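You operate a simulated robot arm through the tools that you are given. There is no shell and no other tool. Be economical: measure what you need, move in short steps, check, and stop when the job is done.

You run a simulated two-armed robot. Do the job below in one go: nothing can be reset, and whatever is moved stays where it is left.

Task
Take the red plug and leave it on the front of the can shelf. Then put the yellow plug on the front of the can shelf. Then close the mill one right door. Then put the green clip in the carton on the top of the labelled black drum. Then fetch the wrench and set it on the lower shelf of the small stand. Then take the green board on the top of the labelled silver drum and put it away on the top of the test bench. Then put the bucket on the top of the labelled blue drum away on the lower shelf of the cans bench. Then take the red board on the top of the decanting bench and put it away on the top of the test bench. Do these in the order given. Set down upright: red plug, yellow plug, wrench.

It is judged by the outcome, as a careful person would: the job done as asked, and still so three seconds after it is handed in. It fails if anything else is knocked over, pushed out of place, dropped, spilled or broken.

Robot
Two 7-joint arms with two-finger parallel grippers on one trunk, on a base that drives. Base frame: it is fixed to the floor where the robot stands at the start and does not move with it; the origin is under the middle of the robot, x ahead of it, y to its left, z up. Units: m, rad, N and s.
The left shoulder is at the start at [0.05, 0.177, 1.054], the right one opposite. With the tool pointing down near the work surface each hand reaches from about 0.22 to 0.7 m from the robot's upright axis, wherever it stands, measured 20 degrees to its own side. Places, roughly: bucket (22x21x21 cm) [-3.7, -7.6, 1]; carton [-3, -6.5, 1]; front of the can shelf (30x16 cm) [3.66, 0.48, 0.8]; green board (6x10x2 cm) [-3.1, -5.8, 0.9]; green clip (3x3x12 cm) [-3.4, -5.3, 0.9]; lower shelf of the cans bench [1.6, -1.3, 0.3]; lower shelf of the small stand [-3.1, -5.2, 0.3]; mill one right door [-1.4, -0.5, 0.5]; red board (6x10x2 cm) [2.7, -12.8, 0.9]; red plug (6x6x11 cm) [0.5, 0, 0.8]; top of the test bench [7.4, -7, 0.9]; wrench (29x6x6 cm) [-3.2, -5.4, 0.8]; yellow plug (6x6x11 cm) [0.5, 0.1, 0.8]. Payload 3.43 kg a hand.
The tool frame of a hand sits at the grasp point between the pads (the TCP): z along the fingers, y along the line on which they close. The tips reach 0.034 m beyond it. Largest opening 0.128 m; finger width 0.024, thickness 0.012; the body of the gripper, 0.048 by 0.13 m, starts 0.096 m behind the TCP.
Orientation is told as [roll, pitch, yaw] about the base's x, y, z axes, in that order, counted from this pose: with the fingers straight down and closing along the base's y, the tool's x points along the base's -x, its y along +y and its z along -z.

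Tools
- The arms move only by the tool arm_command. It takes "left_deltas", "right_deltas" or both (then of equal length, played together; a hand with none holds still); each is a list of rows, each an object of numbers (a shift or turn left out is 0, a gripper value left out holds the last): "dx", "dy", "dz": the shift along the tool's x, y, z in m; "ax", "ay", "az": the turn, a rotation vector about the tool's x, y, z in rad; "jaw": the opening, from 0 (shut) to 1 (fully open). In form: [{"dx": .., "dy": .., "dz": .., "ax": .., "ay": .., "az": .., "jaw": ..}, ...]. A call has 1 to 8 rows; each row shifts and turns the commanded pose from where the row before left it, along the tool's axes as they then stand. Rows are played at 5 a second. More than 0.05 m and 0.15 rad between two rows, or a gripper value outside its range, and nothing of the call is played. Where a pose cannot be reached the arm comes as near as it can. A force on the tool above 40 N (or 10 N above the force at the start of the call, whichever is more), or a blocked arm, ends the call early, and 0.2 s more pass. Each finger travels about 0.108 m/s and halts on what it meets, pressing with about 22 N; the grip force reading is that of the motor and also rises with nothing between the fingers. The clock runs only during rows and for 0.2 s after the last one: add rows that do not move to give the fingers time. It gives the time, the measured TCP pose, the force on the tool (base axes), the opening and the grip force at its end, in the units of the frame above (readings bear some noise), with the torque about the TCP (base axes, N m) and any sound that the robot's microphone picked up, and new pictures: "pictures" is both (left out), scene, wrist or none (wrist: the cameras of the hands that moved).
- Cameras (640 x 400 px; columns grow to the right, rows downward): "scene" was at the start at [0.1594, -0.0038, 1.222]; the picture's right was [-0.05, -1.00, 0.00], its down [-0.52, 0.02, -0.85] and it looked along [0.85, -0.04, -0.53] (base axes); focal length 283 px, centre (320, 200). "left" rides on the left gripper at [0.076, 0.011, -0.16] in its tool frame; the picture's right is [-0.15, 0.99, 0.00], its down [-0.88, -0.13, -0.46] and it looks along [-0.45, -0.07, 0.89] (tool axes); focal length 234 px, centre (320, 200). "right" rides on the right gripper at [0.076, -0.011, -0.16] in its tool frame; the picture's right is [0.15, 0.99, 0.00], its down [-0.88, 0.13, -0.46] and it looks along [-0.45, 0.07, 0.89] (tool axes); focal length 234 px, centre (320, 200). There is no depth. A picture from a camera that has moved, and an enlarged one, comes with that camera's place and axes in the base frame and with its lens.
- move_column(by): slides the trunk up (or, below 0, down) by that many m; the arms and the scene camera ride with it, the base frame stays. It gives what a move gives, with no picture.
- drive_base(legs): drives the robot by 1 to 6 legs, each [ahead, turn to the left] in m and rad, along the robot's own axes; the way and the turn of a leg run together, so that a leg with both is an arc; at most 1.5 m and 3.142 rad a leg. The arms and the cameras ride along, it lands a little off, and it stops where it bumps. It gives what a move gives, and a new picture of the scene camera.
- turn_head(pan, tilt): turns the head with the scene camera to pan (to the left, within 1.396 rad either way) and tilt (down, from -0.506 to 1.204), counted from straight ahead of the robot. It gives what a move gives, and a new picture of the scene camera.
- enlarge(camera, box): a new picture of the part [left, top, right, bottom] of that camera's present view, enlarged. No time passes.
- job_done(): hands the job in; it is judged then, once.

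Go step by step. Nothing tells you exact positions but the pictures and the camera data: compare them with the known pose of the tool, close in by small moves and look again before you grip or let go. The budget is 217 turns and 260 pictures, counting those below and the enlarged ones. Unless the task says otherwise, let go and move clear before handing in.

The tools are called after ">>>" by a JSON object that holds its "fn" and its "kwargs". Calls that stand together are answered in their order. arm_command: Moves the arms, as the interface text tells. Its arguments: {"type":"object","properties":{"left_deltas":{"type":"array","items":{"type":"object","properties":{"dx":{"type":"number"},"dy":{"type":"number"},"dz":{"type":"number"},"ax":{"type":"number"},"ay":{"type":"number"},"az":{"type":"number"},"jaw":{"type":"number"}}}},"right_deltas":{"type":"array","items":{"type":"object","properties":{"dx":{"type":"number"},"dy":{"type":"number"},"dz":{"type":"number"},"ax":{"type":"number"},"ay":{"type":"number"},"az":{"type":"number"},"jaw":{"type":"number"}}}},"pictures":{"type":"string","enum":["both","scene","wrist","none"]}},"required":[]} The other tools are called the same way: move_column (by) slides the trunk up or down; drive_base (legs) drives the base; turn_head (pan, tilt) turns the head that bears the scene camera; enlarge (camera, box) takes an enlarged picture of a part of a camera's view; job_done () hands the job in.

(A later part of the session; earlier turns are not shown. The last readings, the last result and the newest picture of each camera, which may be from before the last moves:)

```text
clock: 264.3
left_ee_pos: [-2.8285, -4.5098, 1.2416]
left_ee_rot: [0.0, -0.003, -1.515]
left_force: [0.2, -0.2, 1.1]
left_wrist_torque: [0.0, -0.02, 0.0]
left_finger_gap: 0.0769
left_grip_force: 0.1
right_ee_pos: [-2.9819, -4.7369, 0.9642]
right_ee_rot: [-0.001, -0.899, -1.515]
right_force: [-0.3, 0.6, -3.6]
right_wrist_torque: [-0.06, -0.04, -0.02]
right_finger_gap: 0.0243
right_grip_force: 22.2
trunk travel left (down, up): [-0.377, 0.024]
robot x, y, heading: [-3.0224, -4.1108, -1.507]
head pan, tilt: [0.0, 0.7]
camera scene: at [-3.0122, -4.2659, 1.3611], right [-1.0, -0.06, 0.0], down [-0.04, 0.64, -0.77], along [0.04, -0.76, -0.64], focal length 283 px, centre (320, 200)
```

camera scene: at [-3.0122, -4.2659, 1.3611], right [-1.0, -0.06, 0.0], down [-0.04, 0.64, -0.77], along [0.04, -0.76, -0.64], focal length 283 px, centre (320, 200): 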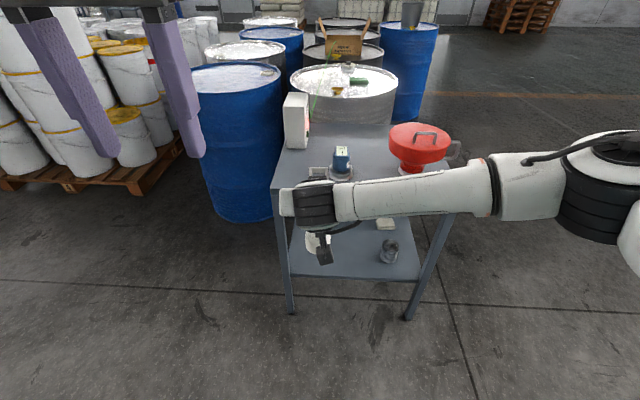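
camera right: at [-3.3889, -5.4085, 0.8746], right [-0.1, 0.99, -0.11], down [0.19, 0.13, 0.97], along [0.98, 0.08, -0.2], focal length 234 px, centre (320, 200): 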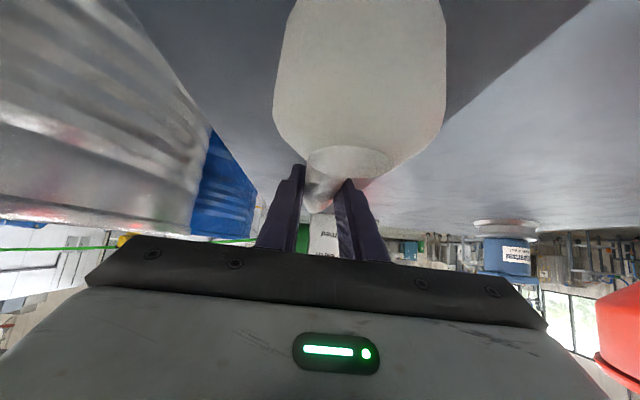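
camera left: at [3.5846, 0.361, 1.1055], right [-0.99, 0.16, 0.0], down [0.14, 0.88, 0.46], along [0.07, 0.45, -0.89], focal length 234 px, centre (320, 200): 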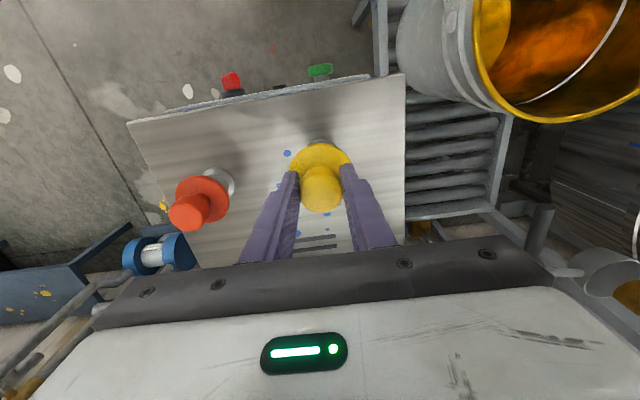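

I'm facing the stand's +y side. I'll lower the trunk and arm so the wrench is level with the lower shelf, while still in front of it.

>>> {"fn": "move_column", "kwargs": {"by": -0.37}}

>>> {"fn": "arm_command", "kwargs": {"right_deltas": [{"dz": 0.025, "dx": 0.0314, "dy": -0.01}, {"dz": 0.025, "dx": 0.0314, "dy": -0.01}, {"dz": 0.025, "dx": 0.0314, "dy": -0.01}, {"dz": 0.022, "dx": 0.028, "dy": -0.01}, {}], "pictures": "both"}}

```text
clock: 267.9
left_ee_pos: [-2.8272, -4.5097, 0.8702]
left_ee_rot: [0.001, -0.001, -1.514]
left_force: [0.3, -0.3, 0.0]
left_wrist_torque: [0.01, 0.0, 0.01]
left_finger_gap: 0.0769
left_grip_force: 0.0
right_ee_pos: [-2.9808, -4.7351, 0.5933]
right_ee_rot: [0.0, -0.898, -1.514]
right_force: [0.0, 0.7, -2.7]
right_wrist_torque: [-0.03, 0.01, 0.0]
right_finger_gap: 0.0245
right_grip_force: 21.6
trunk travel left (down, up): [-0.007, 0.394]
robot x, y, heading: [-3.0224, -4.1116, -1.506]
head pan, tilt: [0.0, 0.7]
```

```text
clock: 269.1
left_ee_pos: [-2.8279, -4.5095, 0.8715]
left_ee_rot: [0.0, -0.002, -1.514]
left_force: [0.4, -0.5, -0.3]
left_wrist_torque: [0.0, 0.02, 0.0]
left_finger_gap: 0.0769
left_grip_force: 0.0
right_ee_pos: [-3.0205, -4.7397, 0.4368]
right_ee_rot: [0.001, -0.9, -1.515]
right_force: [-0.4, 0.8, -3.9]
right_wrist_torque: [-0.07, -0.01, 0.0]
right_finger_gap: 0.0245
right_grip_force: 22.0
trunk travel left (down, up): [-0.007, 0.394]
robot x, y, heading: [-3.0202, -4.1151, -1.512]
head pan, tilt: [0.0, 0.7]
camera scene: at [-3.0122, -4.2658, 0.991], right [-1.0, -0.06, 0.0], down [-0.04, 0.64, -0.76], along [0.04, -0.76, -0.64], focal length 283 px, centre (320, 200)
camera right: at [-3.0422, -4.5681, 0.4778], right [0.98, 0.15, -0.11], down [0.14, -0.18, 0.97], along [0.12, -0.97, -0.2], focal length 234 px, centre (320, 200)
```

scene: 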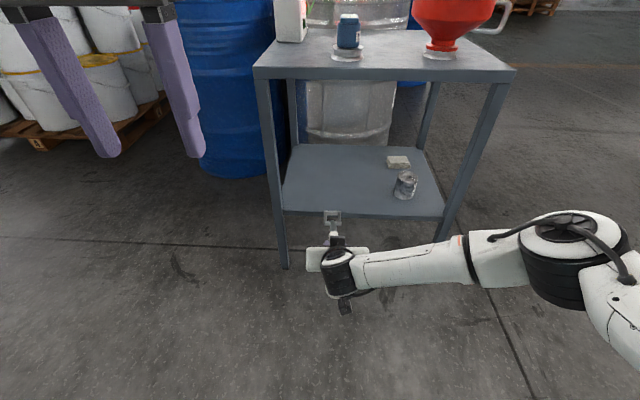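
right: 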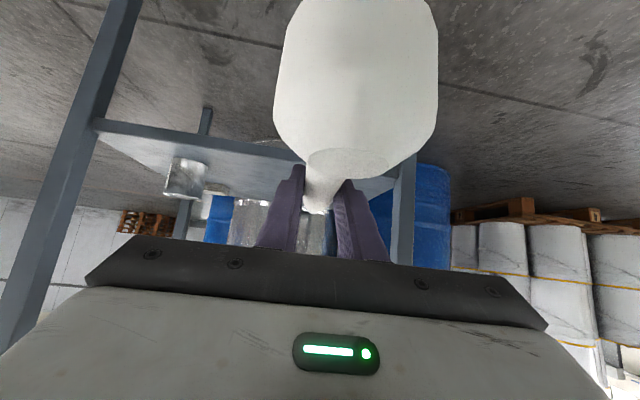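

The shelf is at z ≈ 0.315. The right elbow sticks out near the right front leg, so I'll extend the arm first to straighten it before driving in.

>>> {"fn": "arm_command", "kwargs": {"right_deltas": [{"dz": 0.036, "dx": -0.03}, {"dz": 0.036, "dx": -0.03}, {"dz": 0.036, "dx": -0.03}, {"dz": 0.036, "dx": -0.03}, {}], "pictures": "scene"}}

```text
clock: 270.3
left_ee_pos: [-2.828, -4.5094, 0.8726]
left_ee_rot: [-0.001, -0.002, -1.514]
left_force: [0.9, 0.2, -0.1]
left_wrist_torque: [-0.01, 0.01, -0.01]
left_finger_gap: 0.0769
left_grip_force: 0.0
right_ee_pos: [-3.0177, -4.8698, 0.4425]
right_ee_rot: [0.002, -0.9, -1.514]
right_force: [-0.3, -0.6, -3.8]
right_wrist_torque: [-0.09, 0.0, 0.01]
right_finger_gap: 0.0245
right_grip_force: 21.9
right hand out of reach, approached as far as the arm can: row 3, 4
trunk travel left (down, up): [-0.007, 0.394]
robot x, y, heading: [-3.0219, -4.113, -1.51]
head pan, tilt: [0.0, 0.7]
camera scene: at [-3.0122, -4.2658, 0.991], right [-1.0, -0.06, 0.0], down [-0.04, 0.64, -0.76], along [0.04, -0.76, -0.64], focal length 283 px, centre (320, 200)
```

scene: 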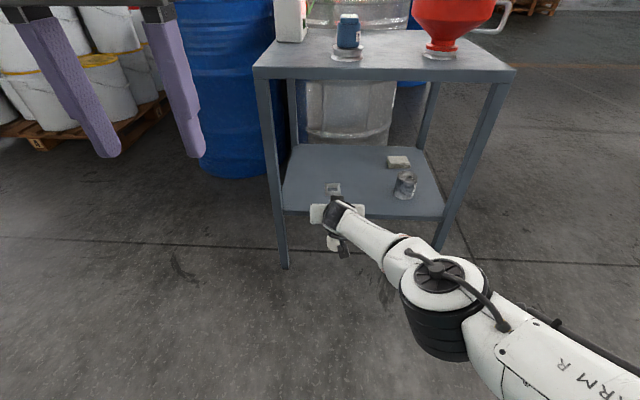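

The elbow is now well tucked. I'll drive in 0.36 m.

>>> {"fn": "drive_base", "kwargs": {"legs": [[0.36, 0.0]]}}

>>> {"fn": "enlarge", "kwargs": {"camera": "right", "box": [0, 0, 640, 400]}}

```text
clock: 272.6
left_ee_pos: [-2.8042, -4.8716, 0.8712]
left_ee_rot: [-0.002, -0.004, -1.513]
left_force: [0.6, 0.0, -0.1]
left_wrist_torque: [-0.01, -0.03, -0.01]
left_finger_gap: 0.0766
left_grip_force: 0.1
right_ee_pos: [-2.9942, -5.233, 0.4435]
right_ee_rot: [0.0, -0.901, -1.512]
right_force: [-0.1, 0.7, -3.2]
right_wrist_torque: [-0.08, -0.01, 0.01]
right_finger_gap: 0.0246
right_grip_force: 22.2
trunk travel left (down, up): [-0.007, 0.394]
robot x, y, heading: [-2.9974, -4.4715, -1.51]
head pan, tilt: [0.0, 0.7]
camera scene: at [-2.9901, -4.6287, 0.991], right [-1.0, -0.06, 0.0], down [-0.04, 0.64, -0.76], along [0.05, -0.76, -0.64], focal length 283 px, centre (320, 200)
```

scene: 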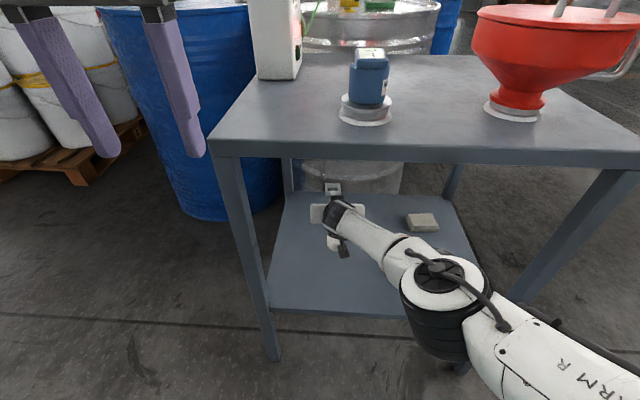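

```text
1.00 times, centred on (320, 200) of right (not enlarged: the box is as wide or as high as the picture)
camera zoom: at [-3.0167, -5.0624, 0.4839], right [0.98, 0.15, -0.11], down [0.14, -0.18, 0.97], along [0.12, -0.97, -0.2], focal length 234 px, centre (320, 200)
```

zoom: 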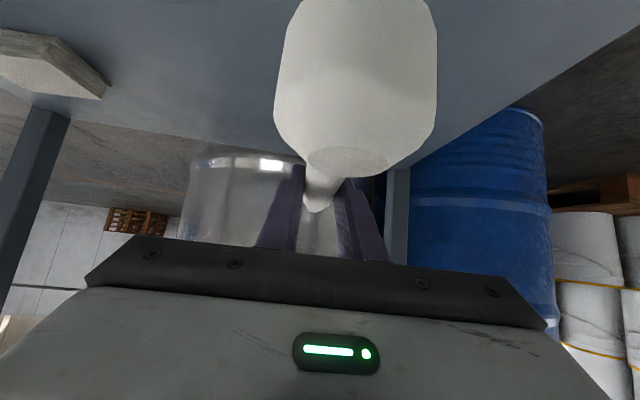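

>>> {"fn": "arm_command", "kwargs": {"right_deltas": [{"dz": 0.0085, "dx": 0.0214}, {"dz": 0.0137, "dx": 0.0172}, {"dz": 0.0137, "dx": 0.0172}, {}], "pictures": "scene"}}

```text
clock: 273.6
left_ee_pos: [-2.805, -4.8713, 0.8711]
left_ee_rot: [0.0, -0.002, -1.512]
left_force: [0.7, -0.4, -0.3]
left_wrist_torque: [0.04, -0.01, -0.01]
left_finger_gap: 0.0768
left_grip_force: 0.0
right_ee_pos: [-3.0174, -5.2096, 0.3854]
right_ee_rot: [-0.002, -0.899, -1.51]
right_force: [-0.3, 0.9, -2.7]
right_wrist_torque: [-0.06, -0.03, 0.01]
right_finger_gap: 0.0246
right_grip_force: 21.7
right hand out of reach, approached as far as the arm can: row 1, 2, 3
trunk travel left (down, up): [-0.007, 0.394]
robot x, y, heading: [-3.0008, -4.4764, -1.507]
head pan, tilt: [0.0, 0.7]
camera scene: at [-2.9901, -4.6287, 0.991], right [-1.0, -0.06, 0.0], down [-0.04, 0.64, -0.76], along [0.05, -0.76, -0.64], focal length 283 px, centre (320, 200)
```

scene: 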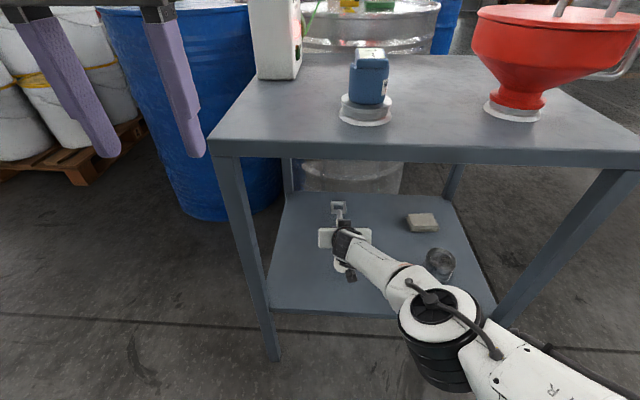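

>>> {"fn": "arm_command", "kwargs": {"right_deltas": [{"dz": 0.001, "dx": 0.0144}, {"dz": 0.002, "dx": 0.012}, {}], "pictures": "none"}}

```text
clock: 274.4
left_ee_pos: [-2.8062, -4.8718, 0.8713]
left_ee_rot: [0.002, -0.003, -1.51]
left_force: [-0.7, 0.1, 0.5]
left_wrist_torque: [0.02, 0.0, -0.02]
left_finger_gap: 0.0767
left_grip_force: 0.0
right_ee_pos: [-3.0181, -5.1961, 0.3641]
right_ee_rot: [0.001, -0.898, -1.51]
right_force: [0.3, -1.1, -3.5]
right_wrist_torque: [-0.02, -0.01, 0.0]
right_finger_gap: 0.0244
right_grip_force: 22.3
trunk travel left (down, up): [-0.007, 0.394]
robot x, y, heading: [-2.9994, -4.4764, -1.51]
head pan, tilt: [0.0, 0.7]
```

>>> {"fn": "arm_command", "kwargs": {"right_deltas": [{"dz": 0.002, "dx": 0.0037}, {"dz": 0.002, "dx": 0.0037}, {"dz": 0.002, "dx": 0.0037}, {}], "pictures": "both"}}

```text
clock: 275.4
left_ee_pos: [-2.8044, -4.8705, 0.8723]
left_ee_rot: [-0.001, -0.005, -1.513]
left_force: [0.7, 0.1, -0.2]
left_wrist_torque: [0.0, -0.02, 0.01]
left_finger_gap: 0.077
left_grip_force: 0.1
right_ee_pos: [-3.024, -5.1923, 0.3557]
right_ee_rot: [-0.001, -0.908, -1.509]
right_force: [3.5, -4.7, 17.7]
right_wrist_torque: [-0.44, -0.24, 0.21]
right_finger_gap: 0.0251
right_grip_force: 21.6
right hand out of reach, approached as far as the arm can: row 1, 2
trunk travel left (down, up): [-0.007, 0.394]
robot x, y, heading: [-2.9986, -4.4709, -1.508]
head pan, tilt: [0.0, 0.7]
camera scene: at [-2.99, -4.627, 0.9916], right [-1.0, -0.06, 0.0], down [-0.04, 0.64, -0.77], along [0.05, -0.76, -0.64], focal length 283 px, centre (320, 200)
camera right: at [-3.045, -5.0212, 0.3946], right [0.98, 0.15, -0.12], down [0.14, -0.18, 0.97], along [0.12, -0.97, -0.19], focal length 234 px, centre (320, 200)
```

scene: 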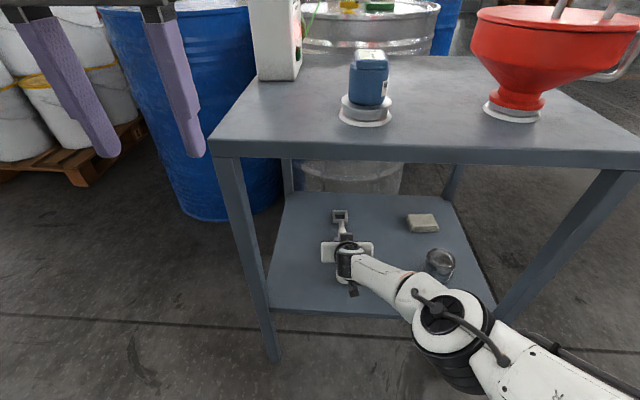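
right: 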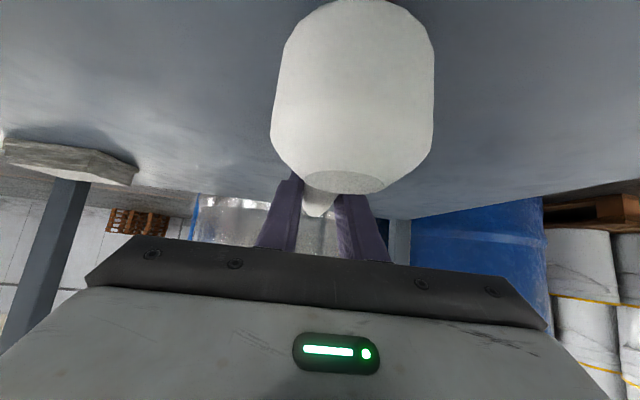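

Contact. I'll ease up, release, lift off vertically and back out.

>>> {"fn": "arm_command", "kwargs": {"right_deltas": [{"dz": -0.001, "dx": -0.0015}, {"jaw": 0.65}, {}, {}, {"dz": -0.013, "dx": -0.0157}, {"dz": -0.02, "dx": -0.0157}, {"dz": -0.025, "dx": -0.02}, {}], "pictures": "both"}}

```text
clock: 277.2
left_ee_pos: [-2.8051, -4.8705, 0.8707]
left_ee_rot: [0.0, -0.002, -1.513]
left_force: [-0.5, -0.2, 0.1]
left_wrist_torque: [0.02, 0.01, -0.03]
left_finger_gap: 0.077
left_grip_force: 0.1
right_ee_pos: [-3.0225, -5.1782, 0.4316]
right_ee_rot: [0.0, -0.899, -1.513]
right_force: [0.7, 0.1, -1.0]
right_wrist_torque: [-0.01, 0.0, -0.01]
right_finger_gap: 0.0834
right_grip_force: 0.1
trunk travel left (down, up): [-0.007, 0.394]
robot x, y, heading: [-2.9983, -4.4728, -1.513]
head pan, tilt: [0.0, 0.7]
camera scene: at [-2.9901, -4.6284, 0.9911], right [-1.0, -0.06, 0.0], down [-0.04, 0.64, -0.77], along [0.05, -0.76, -0.64], focal length 283 px, centre (320, 200)
camera right: at [-3.0441, -5.0071, 0.4711], right [0.98, 0.15, -0.11], down [0.14, -0.18, 0.97], along [0.12, -0.97, -0.2], focal length 234 px, centre (320, 200)
```

scene: 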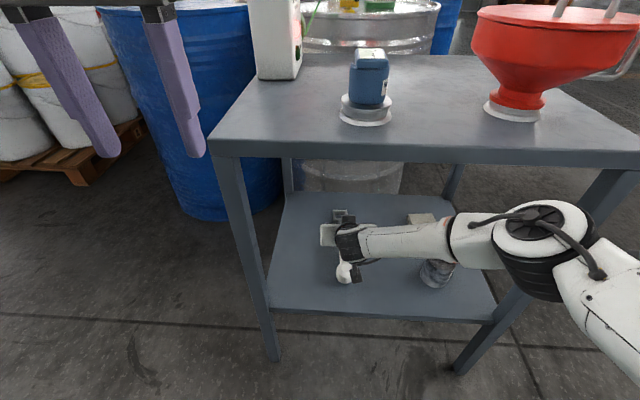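
right: 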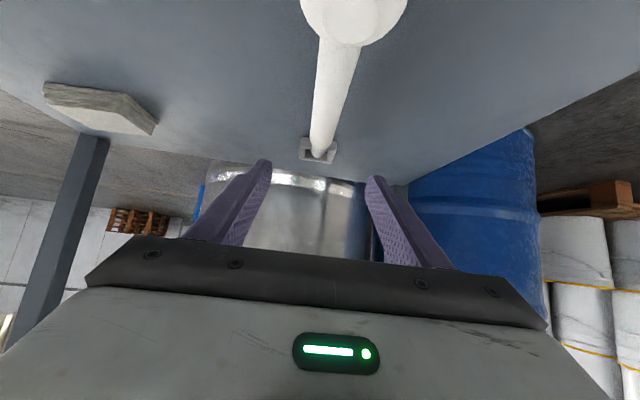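

The wrench lies flat on the shelf. I'll back straight out.

>>> {"fn": "drive_base", "kwargs": {"legs": [[-0.5, 0.0]]}}

```text
clock: 280.1
left_ee_pos: [-2.8351, -4.3758, 0.8718]
left_ee_rot: [0.001, -0.002, -1.512]
left_force: [-0.1, 1.5, 0.3]
left_wrist_torque: [-0.01, 0.0, 0.03]
left_finger_gap: 0.0768
left_grip_force: 0.1
right_ee_pos: [-3.0521, -4.682, 0.4304]
right_ee_rot: [0.0, -0.899, -1.511]
right_force: [0.1, -0.2, 0.1]
right_wrist_torque: [0.0, -0.02, 0.01]
right_finger_gap: 0.0833
right_grip_force: 0.0
trunk travel left (down, up): [-0.007, 0.394]
robot x, y, heading: [-3.0287, -3.9809, -1.508]
head pan, tilt: [0.0, 0.7]
camera scene: at [-3.0204, -4.133, 0.9911], right [-1.0, -0.06, 0.0], down [-0.04, 0.64, -0.76], along [0.05, -0.76, -0.64], focal length 283 px, centre (320, 200)
```

scene: 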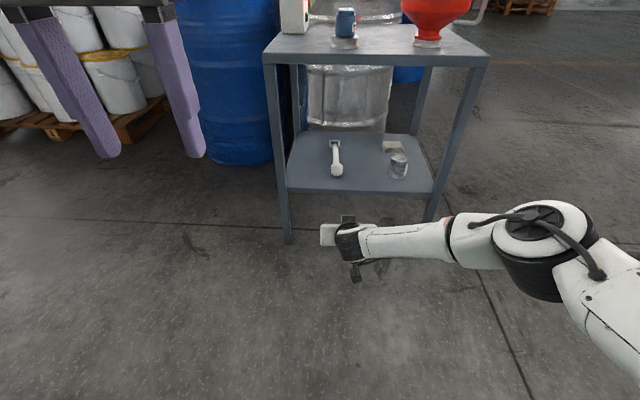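

The wrench is set down well. I'll restore the right arm, raise the trunk and drive to the silver drum for the green board.

>>> {"fn": "arm_command", "kwargs": {"right_deltas": [{"ay": 0.15, "dz": -0.03}, {"ay": 0.15, "dz": -0.03}, {"ay": 0.15, "dz": -0.03}, {"ay": 0.15, "dz": -0.03}, {"ay": 0.15, "dz": -0.03}, {"ay": 0.15, "dz": -0.03}, {}], "pictures": "none"}}

>>> {"fn": "move_column", "kwargs": {"by": 0.32}}

>>> {"fn": "arm_command", "kwargs": {"right_deltas": [{"dz": -0.04, "dy": -0.03}, {"dz": -0.04, "dy": -0.03}, {"dz": -0.04, "dy": -0.03}, {"dz": -0.04, "dy": -0.03}, {}], "pictures": "none"}}

>>> {"fn": "drive_base", "kwargs": {"legs": [[0.0, -1.63], [1.05, 0.0], [0.0, 1.57], [0.9, 0.0], [0.92, 0.0], [0.0, 1.57]]}}

>>> {"fn": "turn_head", "kwargs": {"pan": 0.0, "tilt": 0.6}}

```text
clock: 281.7
left_ee_pos: [-2.8365, -4.3761, 0.8703]
left_ee_rot: [-0.001, -0.003, -1.513]
left_force: [0.6, 0.0, 0.5]
left_wrist_torque: [-0.02, 0.02, 0.0]
left_finger_gap: 0.077
left_grip_force: 0.0
right_ee_pos: [-3.0577, -4.5968, 0.5818]
right_ee_rot: [0.002, 0.0, -1.513]
right_force: [-0.5, -0.2, 0.3]
right_wrist_torque: [0.0, 0.02, -0.04]
right_finger_gap: 0.0829
right_grip_force: 0.1
trunk travel left (down, up): [-0.007, 0.394]
robot x, y, heading: [-3.0321, -3.9789, -1.509]
head pan, tilt: [0.0, 0.7]
```

```text
clock: 284.9
left_ee_pos: [-2.8356, -4.3754, 1.1909]
left_ee_rot: [0.001, -0.003, -1.511]
left_force: [0.2, -0.3, -0.4]
left_wrist_torque: [0.01, 0.02, -0.03]
left_finger_gap: 0.0767
left_grip_force: 0.0
right_ee_pos: [-3.0578, -4.5973, 0.9007]
right_ee_rot: [0.0, 0.0, -1.513]
right_force: [0.1, 0.8, 0.1]
right_wrist_torque: [0.0, 0.02, 0.01]
right_finger_gap: 0.0831
right_grip_force: 0.0
trunk travel left (down, up): [-0.327, 0.074]
robot x, y, heading: [-3.0303, -3.9799, -1.511]
head pan, tilt: [0.0, 0.7]
```

```text
clock: 286.1
left_ee_pos: [-2.8352, -4.3754, 1.1914]
left_ee_rot: [0.0, -0.004, -1.512]
left_force: [0.0, 0.4, 0.5]
left_wrist_torque: [0.0, 0.01, 0.03]
left_finger_gap: 0.0767
left_grip_force: 0.1
right_ee_pos: [-3.1786, -4.6026, 1.0624]
right_ee_rot: [0.0, 0.0, -1.512]
right_force: [0.3, 0.0, -0.6]
right_wrist_torque: [-0.01, -0.01, -0.01]
right_finger_gap: 0.0832
right_grip_force: 0.1
trunk travel left (down, up): [-0.327, 0.074]
robot x, y, heading: [-3.0277, -3.9803, -1.513]
head pan, tilt: [0.0, 0.7]
```

```text
clock: 312.1
left_ee_pos: [-3.7505, -5.6431, 1.1925]
left_ee_rot: [0.0, -0.001, -0.047]
left_force: [0.3, -0.4, -0.2]
left_wrist_torque: [0.02, -0.01, 0.02]
left_finger_gap: 0.0768
left_grip_force: 0.0
right_ee_pos: [-3.5599, -6.0067, 1.0615]
right_ee_rot: [0.0, 0.001, -0.046]
right_force: [-0.2, 0.5, 0.0]
right_wrist_torque: [0.01, -0.01, -0.01]
right_finger_gap: 0.0831
right_grip_force: 0.1
trunk travel left (down, up): [-0.327, 0.074]
robot x, y, heading: [-4.1647, -5.7935, -0.038]
head pan, tilt: [0.0, 0.7]
camera scene: at [-4.011, -5.801, 1.3111], right [-0.04, -1.0, 0.0], down [-0.64, 0.03, -0.76], along [0.76, -0.03, -0.64], focal length 283 px, centre (320, 200)
```

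scene: 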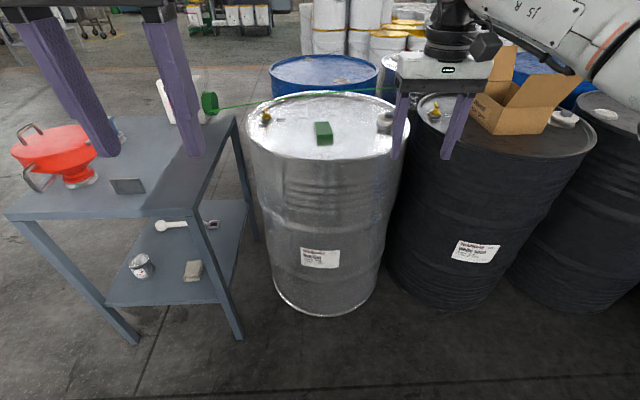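

```text
clock: 312.8
left_ee_pos: [-3.7497, -5.6429, 1.1907]
left_ee_rot: [-0.001, -0.003, -0.046]
left_force: [0.0, 0.1, 0.2]
left_wrist_torque: [0.01, 0.0, -0.03]
left_finger_gap: 0.0766
left_grip_force: 0.1
right_ee_pos: [-3.5606, -6.0075, 1.0606]
right_ee_rot: [-0.001, 0.0, -0.046]
right_force: [-0.3, 0.2, -0.1]
right_wrist_torque: [-0.01, 0.03, 0.03]
right_finger_gap: 0.0831
right_grip_force: 0.0
trunk travel left (down, up): [-0.327, 0.074]
robot x, y, heading: [-4.163, -5.7978, -0.045]
head pan, tilt: [0.0, 0.6]
camera scene: at [-4.0075, -5.8013, 1.3197], right [-0.04, -1.0, 0.0], down [-0.56, 0.02, -0.82], along [0.82, -0.04, -0.57], focal length 283 px, centre (320, 200)
```

scene: 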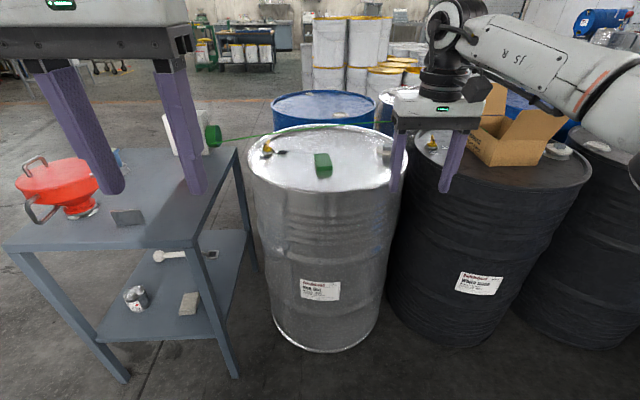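

The board lies on the drum at about (-3.19, -5.85), long side along x. I'll move in and bring the right hand above it.

>>> {"fn": "drive_base", "kwargs": {"legs": [[0.0, 0.045], [0.37, 0.0]]}}

>>> {"fn": "arm_command", "kwargs": {"right_deltas": [{"dy": 0.04}, {"dy": 0.04}, {"dy": 0.04}, {"dy": 0.03, "dz": 0.02}, {"dz": 0.03}, {}], "pictures": "both"}}

```text
clock: 315.5
left_ee_pos: [-3.3844, -5.6283, 1.191]
left_ee_rot: [0.001, -0.003, -0.008]
left_force: [-0.7, 0.2, 0.4]
left_wrist_torque: [0.03, 0.04, -0.02]
left_finger_gap: 0.0768
left_grip_force: 0.1
right_ee_pos: [-3.1807, -5.9854, 1.0617]
right_ee_rot: [-0.003, 0.0, -0.009]
right_force: [0.3, 0.1, 0.1]
right_wrist_torque: [0.0, 0.05, -0.01]
right_finger_gap: 0.0833
right_grip_force: 0.1
trunk travel left (down, up): [-0.327, 0.074]
robot x, y, heading: [-3.7959, -5.7961, -0.007]
head pan, tilt: [0.0, 0.6]
camera scene: at [-3.6354, -5.7964, 1.3196], right [-0.01, -1.0, 0.0], down [-0.57, 0.0, -0.82], along [0.82, 0.0, -0.57], focal length 283 px, centre (320, 200)
```

scene: 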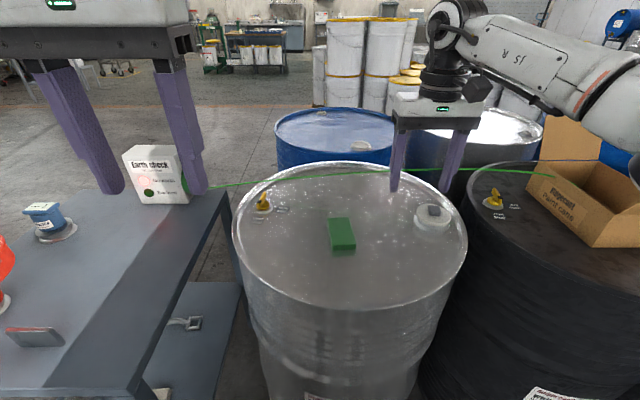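

```text
clock: 316.9
left_ee_pos: [-3.3867, -5.6283, 1.1909]
left_ee_rot: [0.001, -0.005, -0.007]
left_force: [0.4, 0.2, 0.1]
left_wrist_torque: [0.02, 0.0, 0.02]
left_finger_gap: 0.0768
left_grip_force: 0.0
right_ee_pos: [-3.1836, -5.8364, 1.0115]
right_ee_rot: [0.002, -0.001, -0.009]
right_force: [0.5, 0.4, -1.1]
right_wrist_torque: [-0.03, 0.03, 0.0]
right_finger_gap: 0.0832
right_grip_force: 0.1
right hand out of reach, approached as far as the arm can: row 4
trunk travel left (down, up): [-0.327, 0.074]
robot x, y, heading: [-3.7952, -5.7981, -0.005]
head pan, tilt: [0.0, 0.6]
camera scene: at [-3.6361, -5.7963, 1.3198], right [-0.01, -1.0, 0.0], down [-0.56, 0.0, -0.83], along [0.83, 0.0, -0.56], focal length 283 px, centre (320, 200)
camera right: at [-3.26, -5.8464, 1.1704], right [-0.14, 0.99, 0.0], down [0.88, 0.12, 0.46], along [0.45, 0.06, -0.89], focal length 234 px, centre (320, 200)
```

scene: 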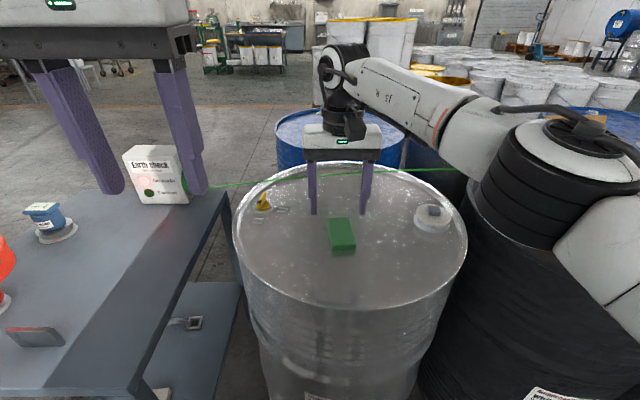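
right: 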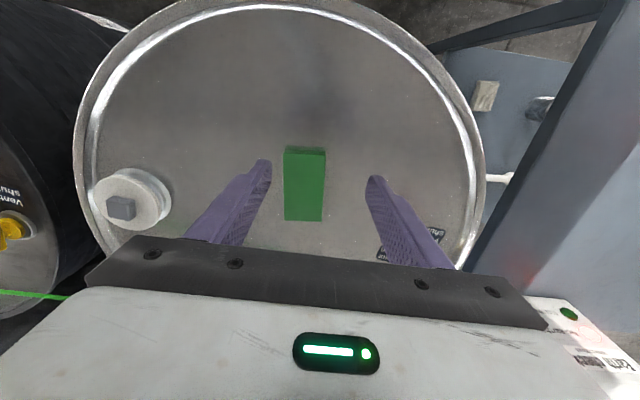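

Two views agree: the board is at (-3.132, -5.850) with the drum top near 0.87. I'll move over it and down.

>>> {"fn": "arm_command", "kwargs": {"right_deltas": [{"dx": -0.03, "dy": -0.007, "dz": 0.02}, {"dx": -0.021, "dy": -0.007, "dz": 0.03}, {"dz": 0.03}, {}], "pictures": "both"}}

```text
clock: 317.9
left_ee_pos: [-3.3848, -5.6286, 1.1915]
left_ee_rot: [0.001, -0.004, -0.009]
left_force: [-0.4, -0.6, 0.4]
left_wrist_torque: [0.0, 0.02, -0.02]
left_finger_gap: 0.0767
left_grip_force: 0.0
right_ee_pos: [-3.1624, -5.8603, 0.9365]
right_ee_rot: [0.0, 0.0, -0.01]
right_force: [1.2, 0.9, 0.7]
right_wrist_torque: [-0.01, 0.01, 0.0]
right_finger_gap: 0.0834
right_grip_force: 0.1
right hand out of reach, approached as far as the arm can: row 1, 2
trunk travel left (down, up): [-0.327, 0.074]
robot x, y, heading: [-3.7931, -5.7935, -0.005]
head pan, tilt: [0.0, 0.6]
camera scene: at [-3.636, -5.7962, 1.3198], right [-0.01, -1.0, 0.0], down [-0.56, 0.0, -0.83], along [0.83, -0.01, -0.56], focal length 283 px, centre (320, 200)
camera right: at [-3.2396, -5.871, 1.0974], right [-0.14, 0.99, 0.0], down [0.88, 0.12, 0.46], along [0.45, 0.06, -0.89], focal length 234 px, centre (320, 200)
```

scene: 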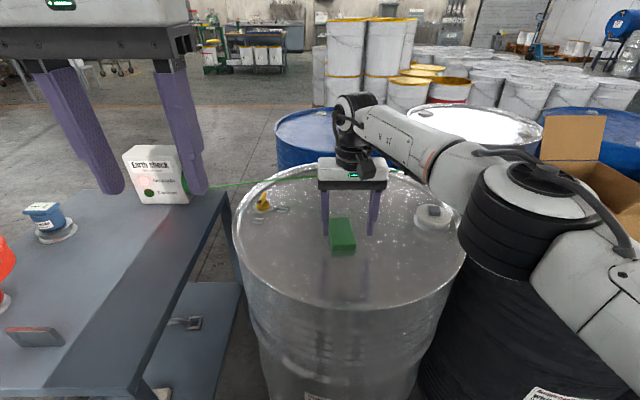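
right: 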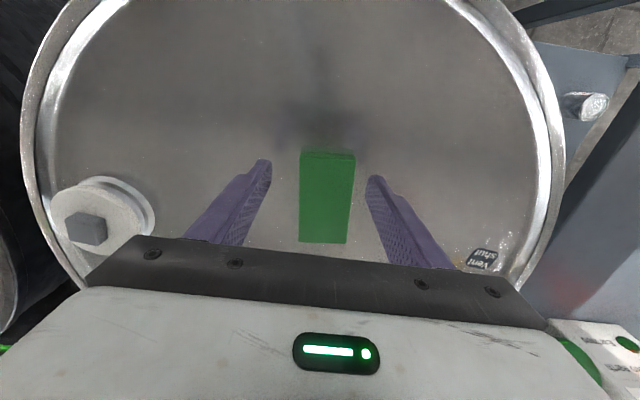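

>>> {"fn": "drive_base", "kwargs": {"legs": [[0.03, 0.0]]}}

>>> {"fn": "arm_command", "kwargs": {"right_deltas": [{"dy": 0.009, "dz": 0.012}, {"dz": 0.012}, {}], "pictures": "wrist"}}

```text
clock: 318.8
left_ee_pos: [-3.3546, -5.6289, 1.191]
left_ee_rot: [0.0, -0.003, -0.009]
left_force: [-0.1, 0.0, -0.1]
left_wrist_torque: [-0.01, 0.07, 0.01]
left_finger_gap: 0.0767
left_grip_force: 0.0
right_ee_pos: [-3.1337, -5.8606, 0.9372]
right_ee_rot: [0.0, 0.002, -0.006]
right_force: [0.3, 0.5, -1.0]
right_wrist_torque: [-0.02, 0.01, 0.01]
right_finger_gap: 0.0831
right_grip_force: 0.2
trunk travel left (down, up): [-0.327, 0.074]
robot x, y, heading: [-3.7647, -5.8003, -0.005]
head pan, tilt: [0.0, 0.6]
camera scene: at [-3.6055, -5.7967, 1.3195], right [-0.01, -1.0, 0.0], down [-0.57, 0.0, -0.82], along [0.82, -0.01, -0.57], focal length 283 px, centre (320, 200)
```

scene: 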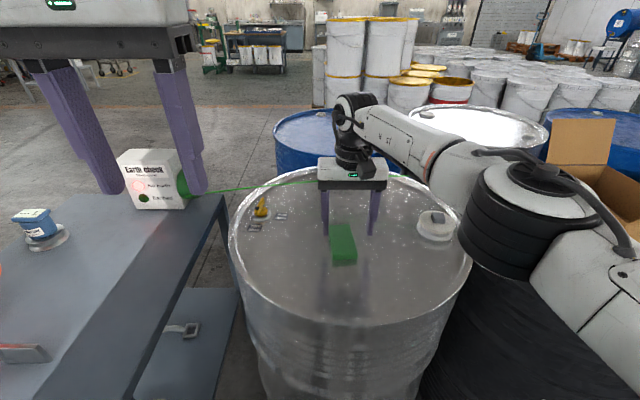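

```text
clock: 319.6
left_ee_pos: [-3.3555, -5.628, 1.191]
left_ee_rot: [0.001, -0.005, -0.008]
left_force: [-1.0, 0.1, 0.2]
left_wrist_torque: [0.03, -0.01, -0.03]
left_finger_gap: 0.0771
left_grip_force: 0.1
right_ee_pos: [-3.1332, -5.8511, 0.9131]
right_ee_rot: [0.002, 0.001, -0.009]
right_force: [1.5, -0.1, 0.6]
right_wrist_torque: [-0.02, 0.01, 0.0]
right_finger_gap: 0.0831
right_grip_force: 0.0
trunk travel left (down, up): [-0.327, 0.074]
robot x, y, heading: [-3.7655, -5.7978, -0.004]
head pan, tilt: [0.0, 0.6]
camera right: at [-3.2106, -5.862, 1.0738], right [-0.14, 0.99, 0.0], down [0.88, 0.12, 0.46], along [0.45, 0.06, -0.89], focal length 234 px, centre (320, 200)
```

right: 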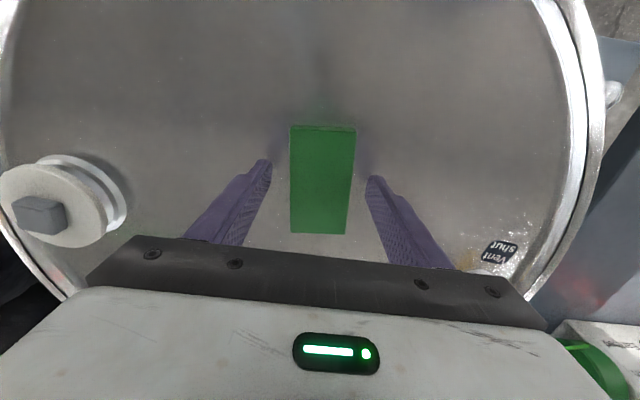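

>>> {"fn": "arm_command", "kwargs": {"right_deltas": [{"dz": 0.005}, {"jaw": 0.0}, {}, {}, {}], "pictures": "wrist"}}

```text
clock: 320.8
left_ee_pos: [-3.3556, -5.6281, 1.192]
left_ee_rot: [0.001, -0.004, -0.009]
left_force: [0.5, 0.0, 0.0]
left_wrist_torque: [-0.01, -0.03, -0.03]
left_finger_gap: 0.0768
left_grip_force: 0.1
right_ee_pos: [-3.134, -5.8507, 0.908]
right_ee_rot: [0.001, 0.0, -0.009]
right_force: [0.4, -0.4, 1.0]
right_wrist_torque: [0.01, 0.02, 0.01]
right_finger_gap: 0.0542
right_grip_force: 21.9
trunk travel left (down, up): [-0.327, 0.074]
robot x, y, heading: [-3.766, -5.7952, -0.008]
head pan, tilt: [0.0, 0.6]
camera right: at [-3.2106, -5.8623, 1.0686], right [-0.14, 0.99, 0.0], down [0.88, 0.12, 0.46], along [0.45, 0.06, -0.89], focal length 234 px, centre (320, 200)
```

right: 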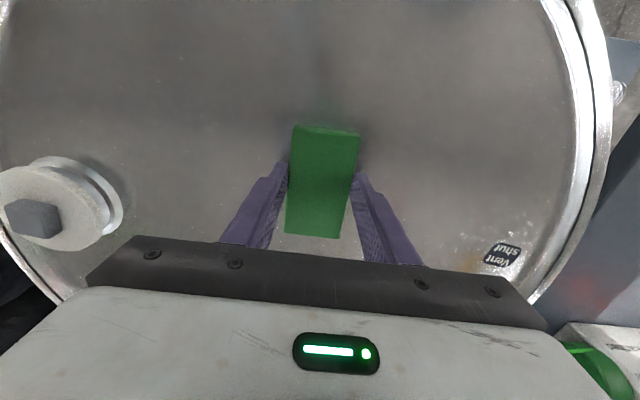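

The board is gripped. I'll lift it, back off, and head for the test bench at (7.4, -7).

>>> {"fn": "move_column", "kwargs": {"by": 0.074}}

>>> {"fn": "drive_base", "kwargs": {"legs": [[-0.5, 0.0]]}}

>>> {"fn": "turn_head", "kwargs": {"pan": 0.0, "tilt": 0.1}}

```text
clock: 321.9
left_ee_pos: [-3.3552, -5.6292, 1.2648]
left_ee_rot: [0.001, -0.002, -0.008]
left_force: [0.2, 0.6, -0.4]
left_wrist_torque: [0.0, -0.01, 0.0]
left_finger_gap: 0.0767
left_grip_force: 0.0
right_ee_pos: [-3.134, -5.8508, 0.9829]
right_ee_rot: [0.002, -0.001, -0.01]
right_force: [-0.9, 0.1, -1.3]
right_wrist_torque: [0.02, -0.01, 0.02]
right_finger_gap: 0.0544
right_grip_force: 22.2
trunk travel left (down, up): [-0.401, 0.0]
robot x, y, heading: [-3.7645, -5.7983, -0.004]
head pan, tilt: [0.0, 0.6]
```

```text
clock: 324.8
left_ee_pos: [-3.86, -5.625, 1.2652]
left_ee_rot: [-0.001, -0.004, -0.001]
left_force: [-1.2, -0.5, 0.5]
left_wrist_torque: [0.02, 0.02, -0.01]
left_finger_gap: 0.0768
left_grip_force: 0.1
right_ee_pos: [-3.639, -5.8449, 0.9836]
right_ee_rot: [0.0, 0.0, -0.003]
right_force: [0.3, 0.6, -0.9]
right_wrist_torque: [0.03, 0.0, 0.02]
right_finger_gap: 0.0541
right_grip_force: 22.0
trunk travel left (down, up): [-0.401, 0.0]
robot x, y, heading: [-4.2708, -5.798, 0.001]
head pan, tilt: [0.0, 0.6]
camera scene: at [-4.1115, -5.794, 1.3938], right [0.0, -1.0, 0.0], down [-0.56, 0.0, -0.83], along [0.83, 0.0, -0.56], focal length 283 px, centre (320, 200)
```

scene: 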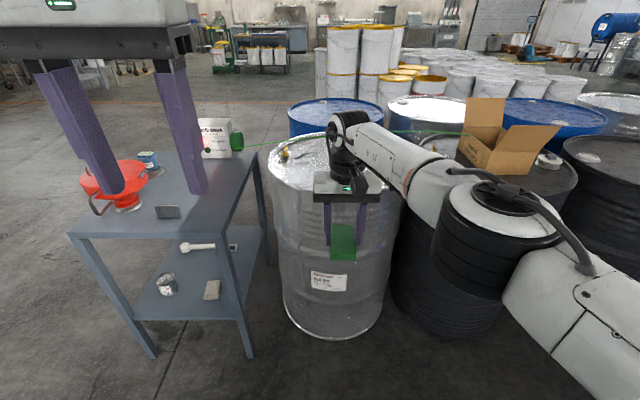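

```text
clock: 325.8
left_ee_pos: [-3.8618, -5.6251, 1.2663]
left_ee_rot: [0.001, -0.005, -0.001]
left_force: [-0.6, -0.1, -0.2]
left_wrist_torque: [-0.01, 0.01, 0.01]
left_finger_gap: 0.0767
left_grip_force: 0.0
right_ee_pos: [-3.6376, -5.8457, 0.9823]
right_ee_rot: [0.0, 0.0, -0.003]
right_force: [0.5, 0.1, -0.2]
right_wrist_torque: [0.02, 0.0, 0.01]
right_finger_gap: 0.0544
right_grip_force: 22.1
trunk travel left (down, up): [-0.401, 0.0]
robot x, y, heading: [-4.2693, -5.7937, -0.002]
head pan, tilt: [0.0, 0.099]
camera scene: at [-4.1074, -5.794, 1.4398], right [0.0, -1.0, 0.0], down [-0.1, 0.0, -0.99], along [0.99, 0.0, -0.1], focal length 283 px, centre (320, 200)
```

scene: 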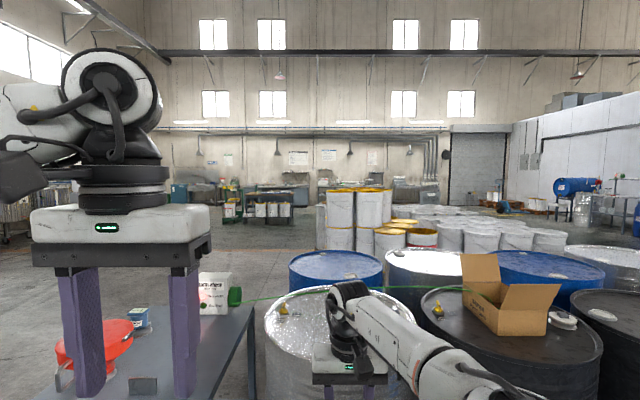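

The pallets block a direct way east. I'll go north of the stand, then east along y ≈ -4.4, looking as I go.

>>> {"fn": "drive_base", "kwargs": {"legs": [[0.0, 1.57], [1.4, 0.0], [0.0, -1.57], [1.5, 0.0], [1.5, 0.0], [1.0, 0.0]]}}

```text
clock: 359.1
left_ee_pos: [0.0984, -4.2054, 1.2652]
left_ee_rot: [-0.001, -0.004, 0.021]
left_force: [0.3, 0.2, 0.0]
left_wrist_torque: [-0.01, 0.0, 0.01]
left_finger_gap: 0.0766
left_grip_force: 0.1
right_ee_pos: [0.3265, -4.4205, 0.9827]
right_ee_rot: [0.002, 0.0, 0.021]
right_force: [0.6, -0.1, -1.1]
right_wrist_torque: [0.01, -0.02, 0.0]
right_finger_gap: 0.0544
right_grip_force: 22.4
trunk travel left (down, up): [-0.401, 0.0]
robot x, y, heading: [-0.3053, -4.3864, 0.021]
head pan, tilt: [0.0, 0.099]
camera scene: at [-0.1441, -4.38, 1.4398], right [0.02, -1.0, 0.0], down [-0.1, 0.0, -0.99], along [0.99, 0.02, -0.1], focal length 283 px, centre (320, 200)
```

scene: 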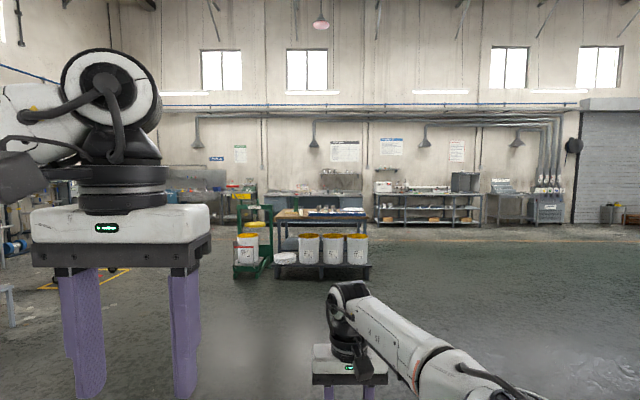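

The test bench is against the far wall. I'll drive diagonally there, passing south of the bucket rack.

>>> {"fn": "drive_base", "kwargs": {"legs": [[0.0, -0.39], [1.5, 0.0], [1.5, 0.0], [1.5, 0.0], [1.4, 0.0], [0.0, 0.37]]}}

>>> {"fn": "turn_head", "kwargs": {"pan": -0.2, "tilt": 0.25}}

```text
clock: 389.6
left_ee_pos: [5.6088, -6.382, 1.2641]
left_ee_rot: [0.0, -0.004, -0.025]
left_force: [-0.8, 0.6, 0.5]
left_wrist_torque: [-0.04, -0.03, -0.01]
left_finger_gap: 0.0768
left_grip_force: 0.0
right_ee_pos: [5.8255, -6.6059, 0.9826]
right_ee_rot: [-0.002, 0.0, -0.021]
right_force: [-0.1, 0.6, -1.0]
right_wrist_torque: [-0.02, 0.01, 0.01]
right_finger_gap: 0.0545
right_grip_force: 22.2
trunk travel left (down, up): [-0.401, 0.0]
robot x, y, heading: [5.199, -6.5396, -0.02]
head pan, tilt: [0.0, 0.099]
camera scene: at [5.3585, -6.5459, 1.4399], right [-0.02, -1.0, 0.0], down [-0.1, 0.0, -1.0], along [0.99, -0.02, -0.1], focal length 283 px, centre (320, 200)
```

scene: 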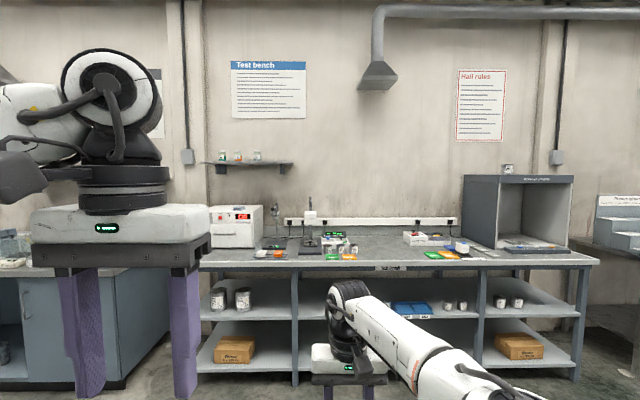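

```text
clock: 390.3
left_ee_pos: [5.6088, -6.3828, 1.2657]
left_ee_rot: [0.0, -0.001, -0.024]
left_force: [0.1, -0.1, 0.3]
left_wrist_torque: [-0.01, -0.03, 0.03]
left_finger_gap: 0.0769
left_grip_force: 0.1
right_ee_pos: [5.826, -6.6075, 0.9825]
right_ee_rot: [0.0, 0.001, -0.022]
right_force: [-0.4, 0.2, -0.9]
right_wrist_torque: [-0.02, -0.03, 0.0]
right_finger_gap: 0.0544
right_grip_force: 22.0
trunk travel left (down, up): [-0.401, 0.0]
robot x, y, heading: [5.1961, -6.5433, -0.02]
head pan, tilt: [-0.201, 0.25]
camera scene: at [5.3578, -6.5654, 1.426], right [-0.22, -0.98, 0.0], down [-0.24, 0.05, -0.97], along [0.95, -0.21, -0.25], focal length 283 px, centre (320, 200)
```

scene: 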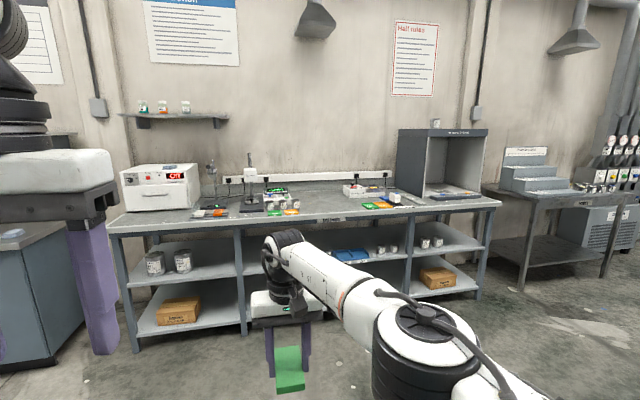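

The bench has a free patch between the two groups of cards, around (7.1, -7.05). I'll drive up to it.

>>> {"fn": "drive_base", "kwargs": {"legs": [[0.0, -0.29], [1.2, 0.0], [0.0, 0.31]]}}

>>> {"fn": "turn_head", "kwargs": {"pan": 0.0, "tilt": 0.6}}

```text
clock: 398.3
left_ee_pos: [6.7375, -6.7299, 1.2653]
left_ee_rot: [0.0, -0.002, 0.01]
left_force: [0.1, 0.5, -0.6]
left_wrist_torque: [-0.04, -0.04, -0.01]
left_finger_gap: 0.0767
left_grip_force: 0.1
right_ee_pos: [6.962, -6.9457, 0.9829]
right_ee_rot: [0.001, -0.001, 0.016]
right_force: [0.4, -0.7, -1.3]
right_wrist_torque: [-0.02, 0.02, -0.02]
right_finger_gap: 0.0542
right_grip_force: 22.9
trunk travel left (down, up): [-0.401, 0.0]
robot x, y, heading: [6.3325, -6.9072, 0.01]
head pan, tilt: [-0.201, 0.25]
camera scene: at [6.4927, -6.9206, 1.426], right [-0.19, -0.98, 0.0], down [-0.24, 0.05, -0.97], along [0.95, -0.18, -0.25], focal length 283 px, centre (320, 200)
```

scene: 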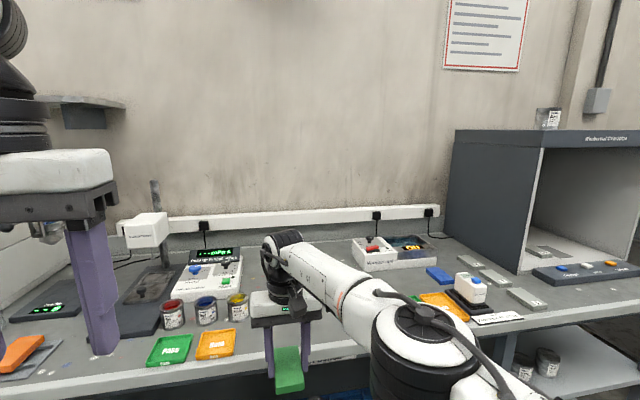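

```text
clock: 399.1
left_ee_pos: [6.7378, -6.7301, 1.2657]
left_ee_rot: [-0.001, -0.002, 0.01]
left_force: [-0.5, -0.2, 0.4]
left_wrist_torque: [0.0, 0.0, -0.06]
left_finger_gap: 0.077
left_grip_force: 0.0
right_ee_pos: [6.9622, -6.946, 0.9827]
right_ee_rot: [0.001, 0.0, 0.015]
right_force: [-0.2, -0.1, -0.3]
right_wrist_torque: [-0.01, 0.01, 0.0]
right_finger_gap: 0.0539
right_grip_force: 21.7
trunk travel left (down, up): [-0.401, 0.0]
robot x, y, heading: [6.3339, -6.9022, 0.016]
head pan, tilt: [0.0, 0.6]
camera scene: at [6.4896, -6.903, 1.3938], right [0.01, -1.0, 0.0], down [-0.56, -0.01, -0.83], along [0.83, 0.01, -0.56], focal length 283 px, centre (320, 200)
```

scene: 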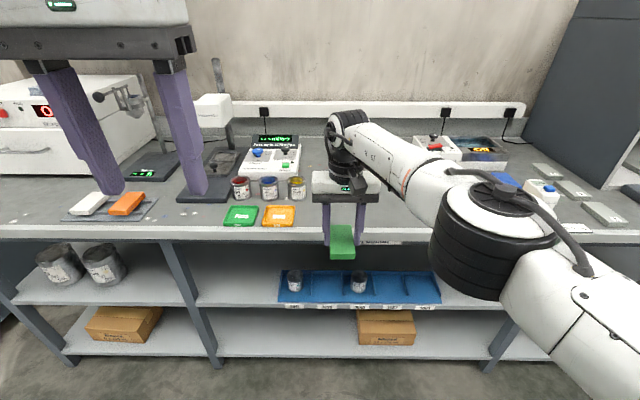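

The bench front edge is at about x 7.1, and the free strip is y -6.87 to -7.3. I'll move 0.28 m in.

>>> {"fn": "drive_base", "kwargs": {"legs": [[0.28, 0.0]]}}

>>> {"fn": "enlarge", "kwargs": {"camera": "right", "box": [0, 0, 640, 400]}}

```text
clock: 401.1
left_ee_pos: [7.0196, -6.7271, 1.2653]
left_ee_rot: [0.0, -0.002, 0.01]
left_force: [0.6, -0.2, 0.4]
left_wrist_torque: [-0.01, 0.01, -0.01]
left_finger_gap: 0.0767
left_grip_force: 0.1
right_ee_pos: [7.243, -6.9448, 0.9816]
right_ee_rot: [0.0, -0.001, 0.014]
right_force: [0.8, 0.3, -0.9]
right_wrist_torque: [-0.02, 0.0, 0.01]
right_finger_gap: 0.0543
right_grip_force: 21.9
trunk travel left (down, up): [-0.401, 0.0]
robot x, y, heading: [6.6091, -6.9031, 0.009]
head pan, tilt: [0.0, 0.6]
camera scene: at [6.7704, -6.9, 1.3936], right [0.01, -1.0, 0.0], down [-0.57, -0.01, -0.82], along [0.82, 0.01, -0.57], focal length 283 px, centre (320, 200)
```

scene: 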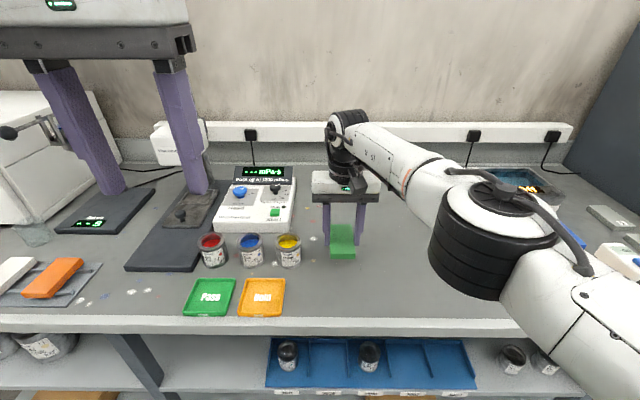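

```text
1.00 times, centred on (320, 200) of right (not enlarged: the box is as wide or as high as the picture)
camera zoom: at [7.1668, -6.9571, 1.1425], right [-0.16, 0.99, 0.0], down [0.88, 0.14, 0.46], along [0.45, 0.07, -0.89], focal length 234 px, centre (320, 200)
```

zoom: 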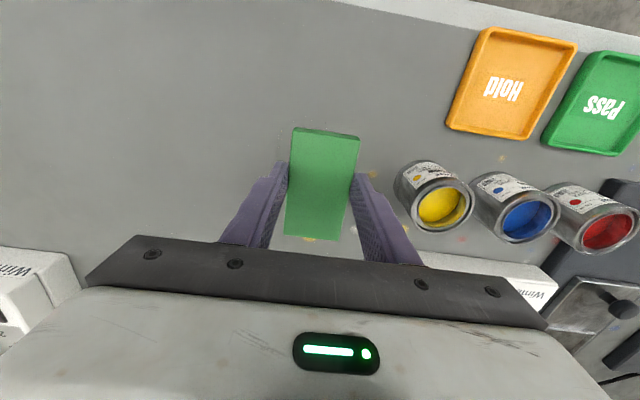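

>>> {"fn": "arm_command", "kwargs": {"right_deltas": [{"dy": -0.025, "dz": 0.01}, {"dz": 0.02}, {"dz": 0.006}, {}], "pictures": "none"}}

```text
clock: 402.1
left_ee_pos: [7.0183, -6.728, 1.2653]
left_ee_rot: [0.0, -0.002, 0.01]
left_force: [0.4, -0.4, -0.4]
left_wrist_torque: [-0.02, 0.0, 0.01]
left_finger_gap: 0.0769
left_grip_force: 0.0
right_ee_pos: [7.2414, -6.9672, 0.9467]
right_ee_rot: [0.0, -0.003, 0.013]
right_force: [0.6, 0.3, -1.8]
right_wrist_torque: [-0.02, -0.03, 0.02]
right_finger_gap: 0.0542
right_grip_force: 22.4
trunk travel left (down, up): [-0.401, 0.0]
robot x, y, heading: [6.6102, -6.9008, 0.01]
head pan, tilt: [0.0, 0.6]
```

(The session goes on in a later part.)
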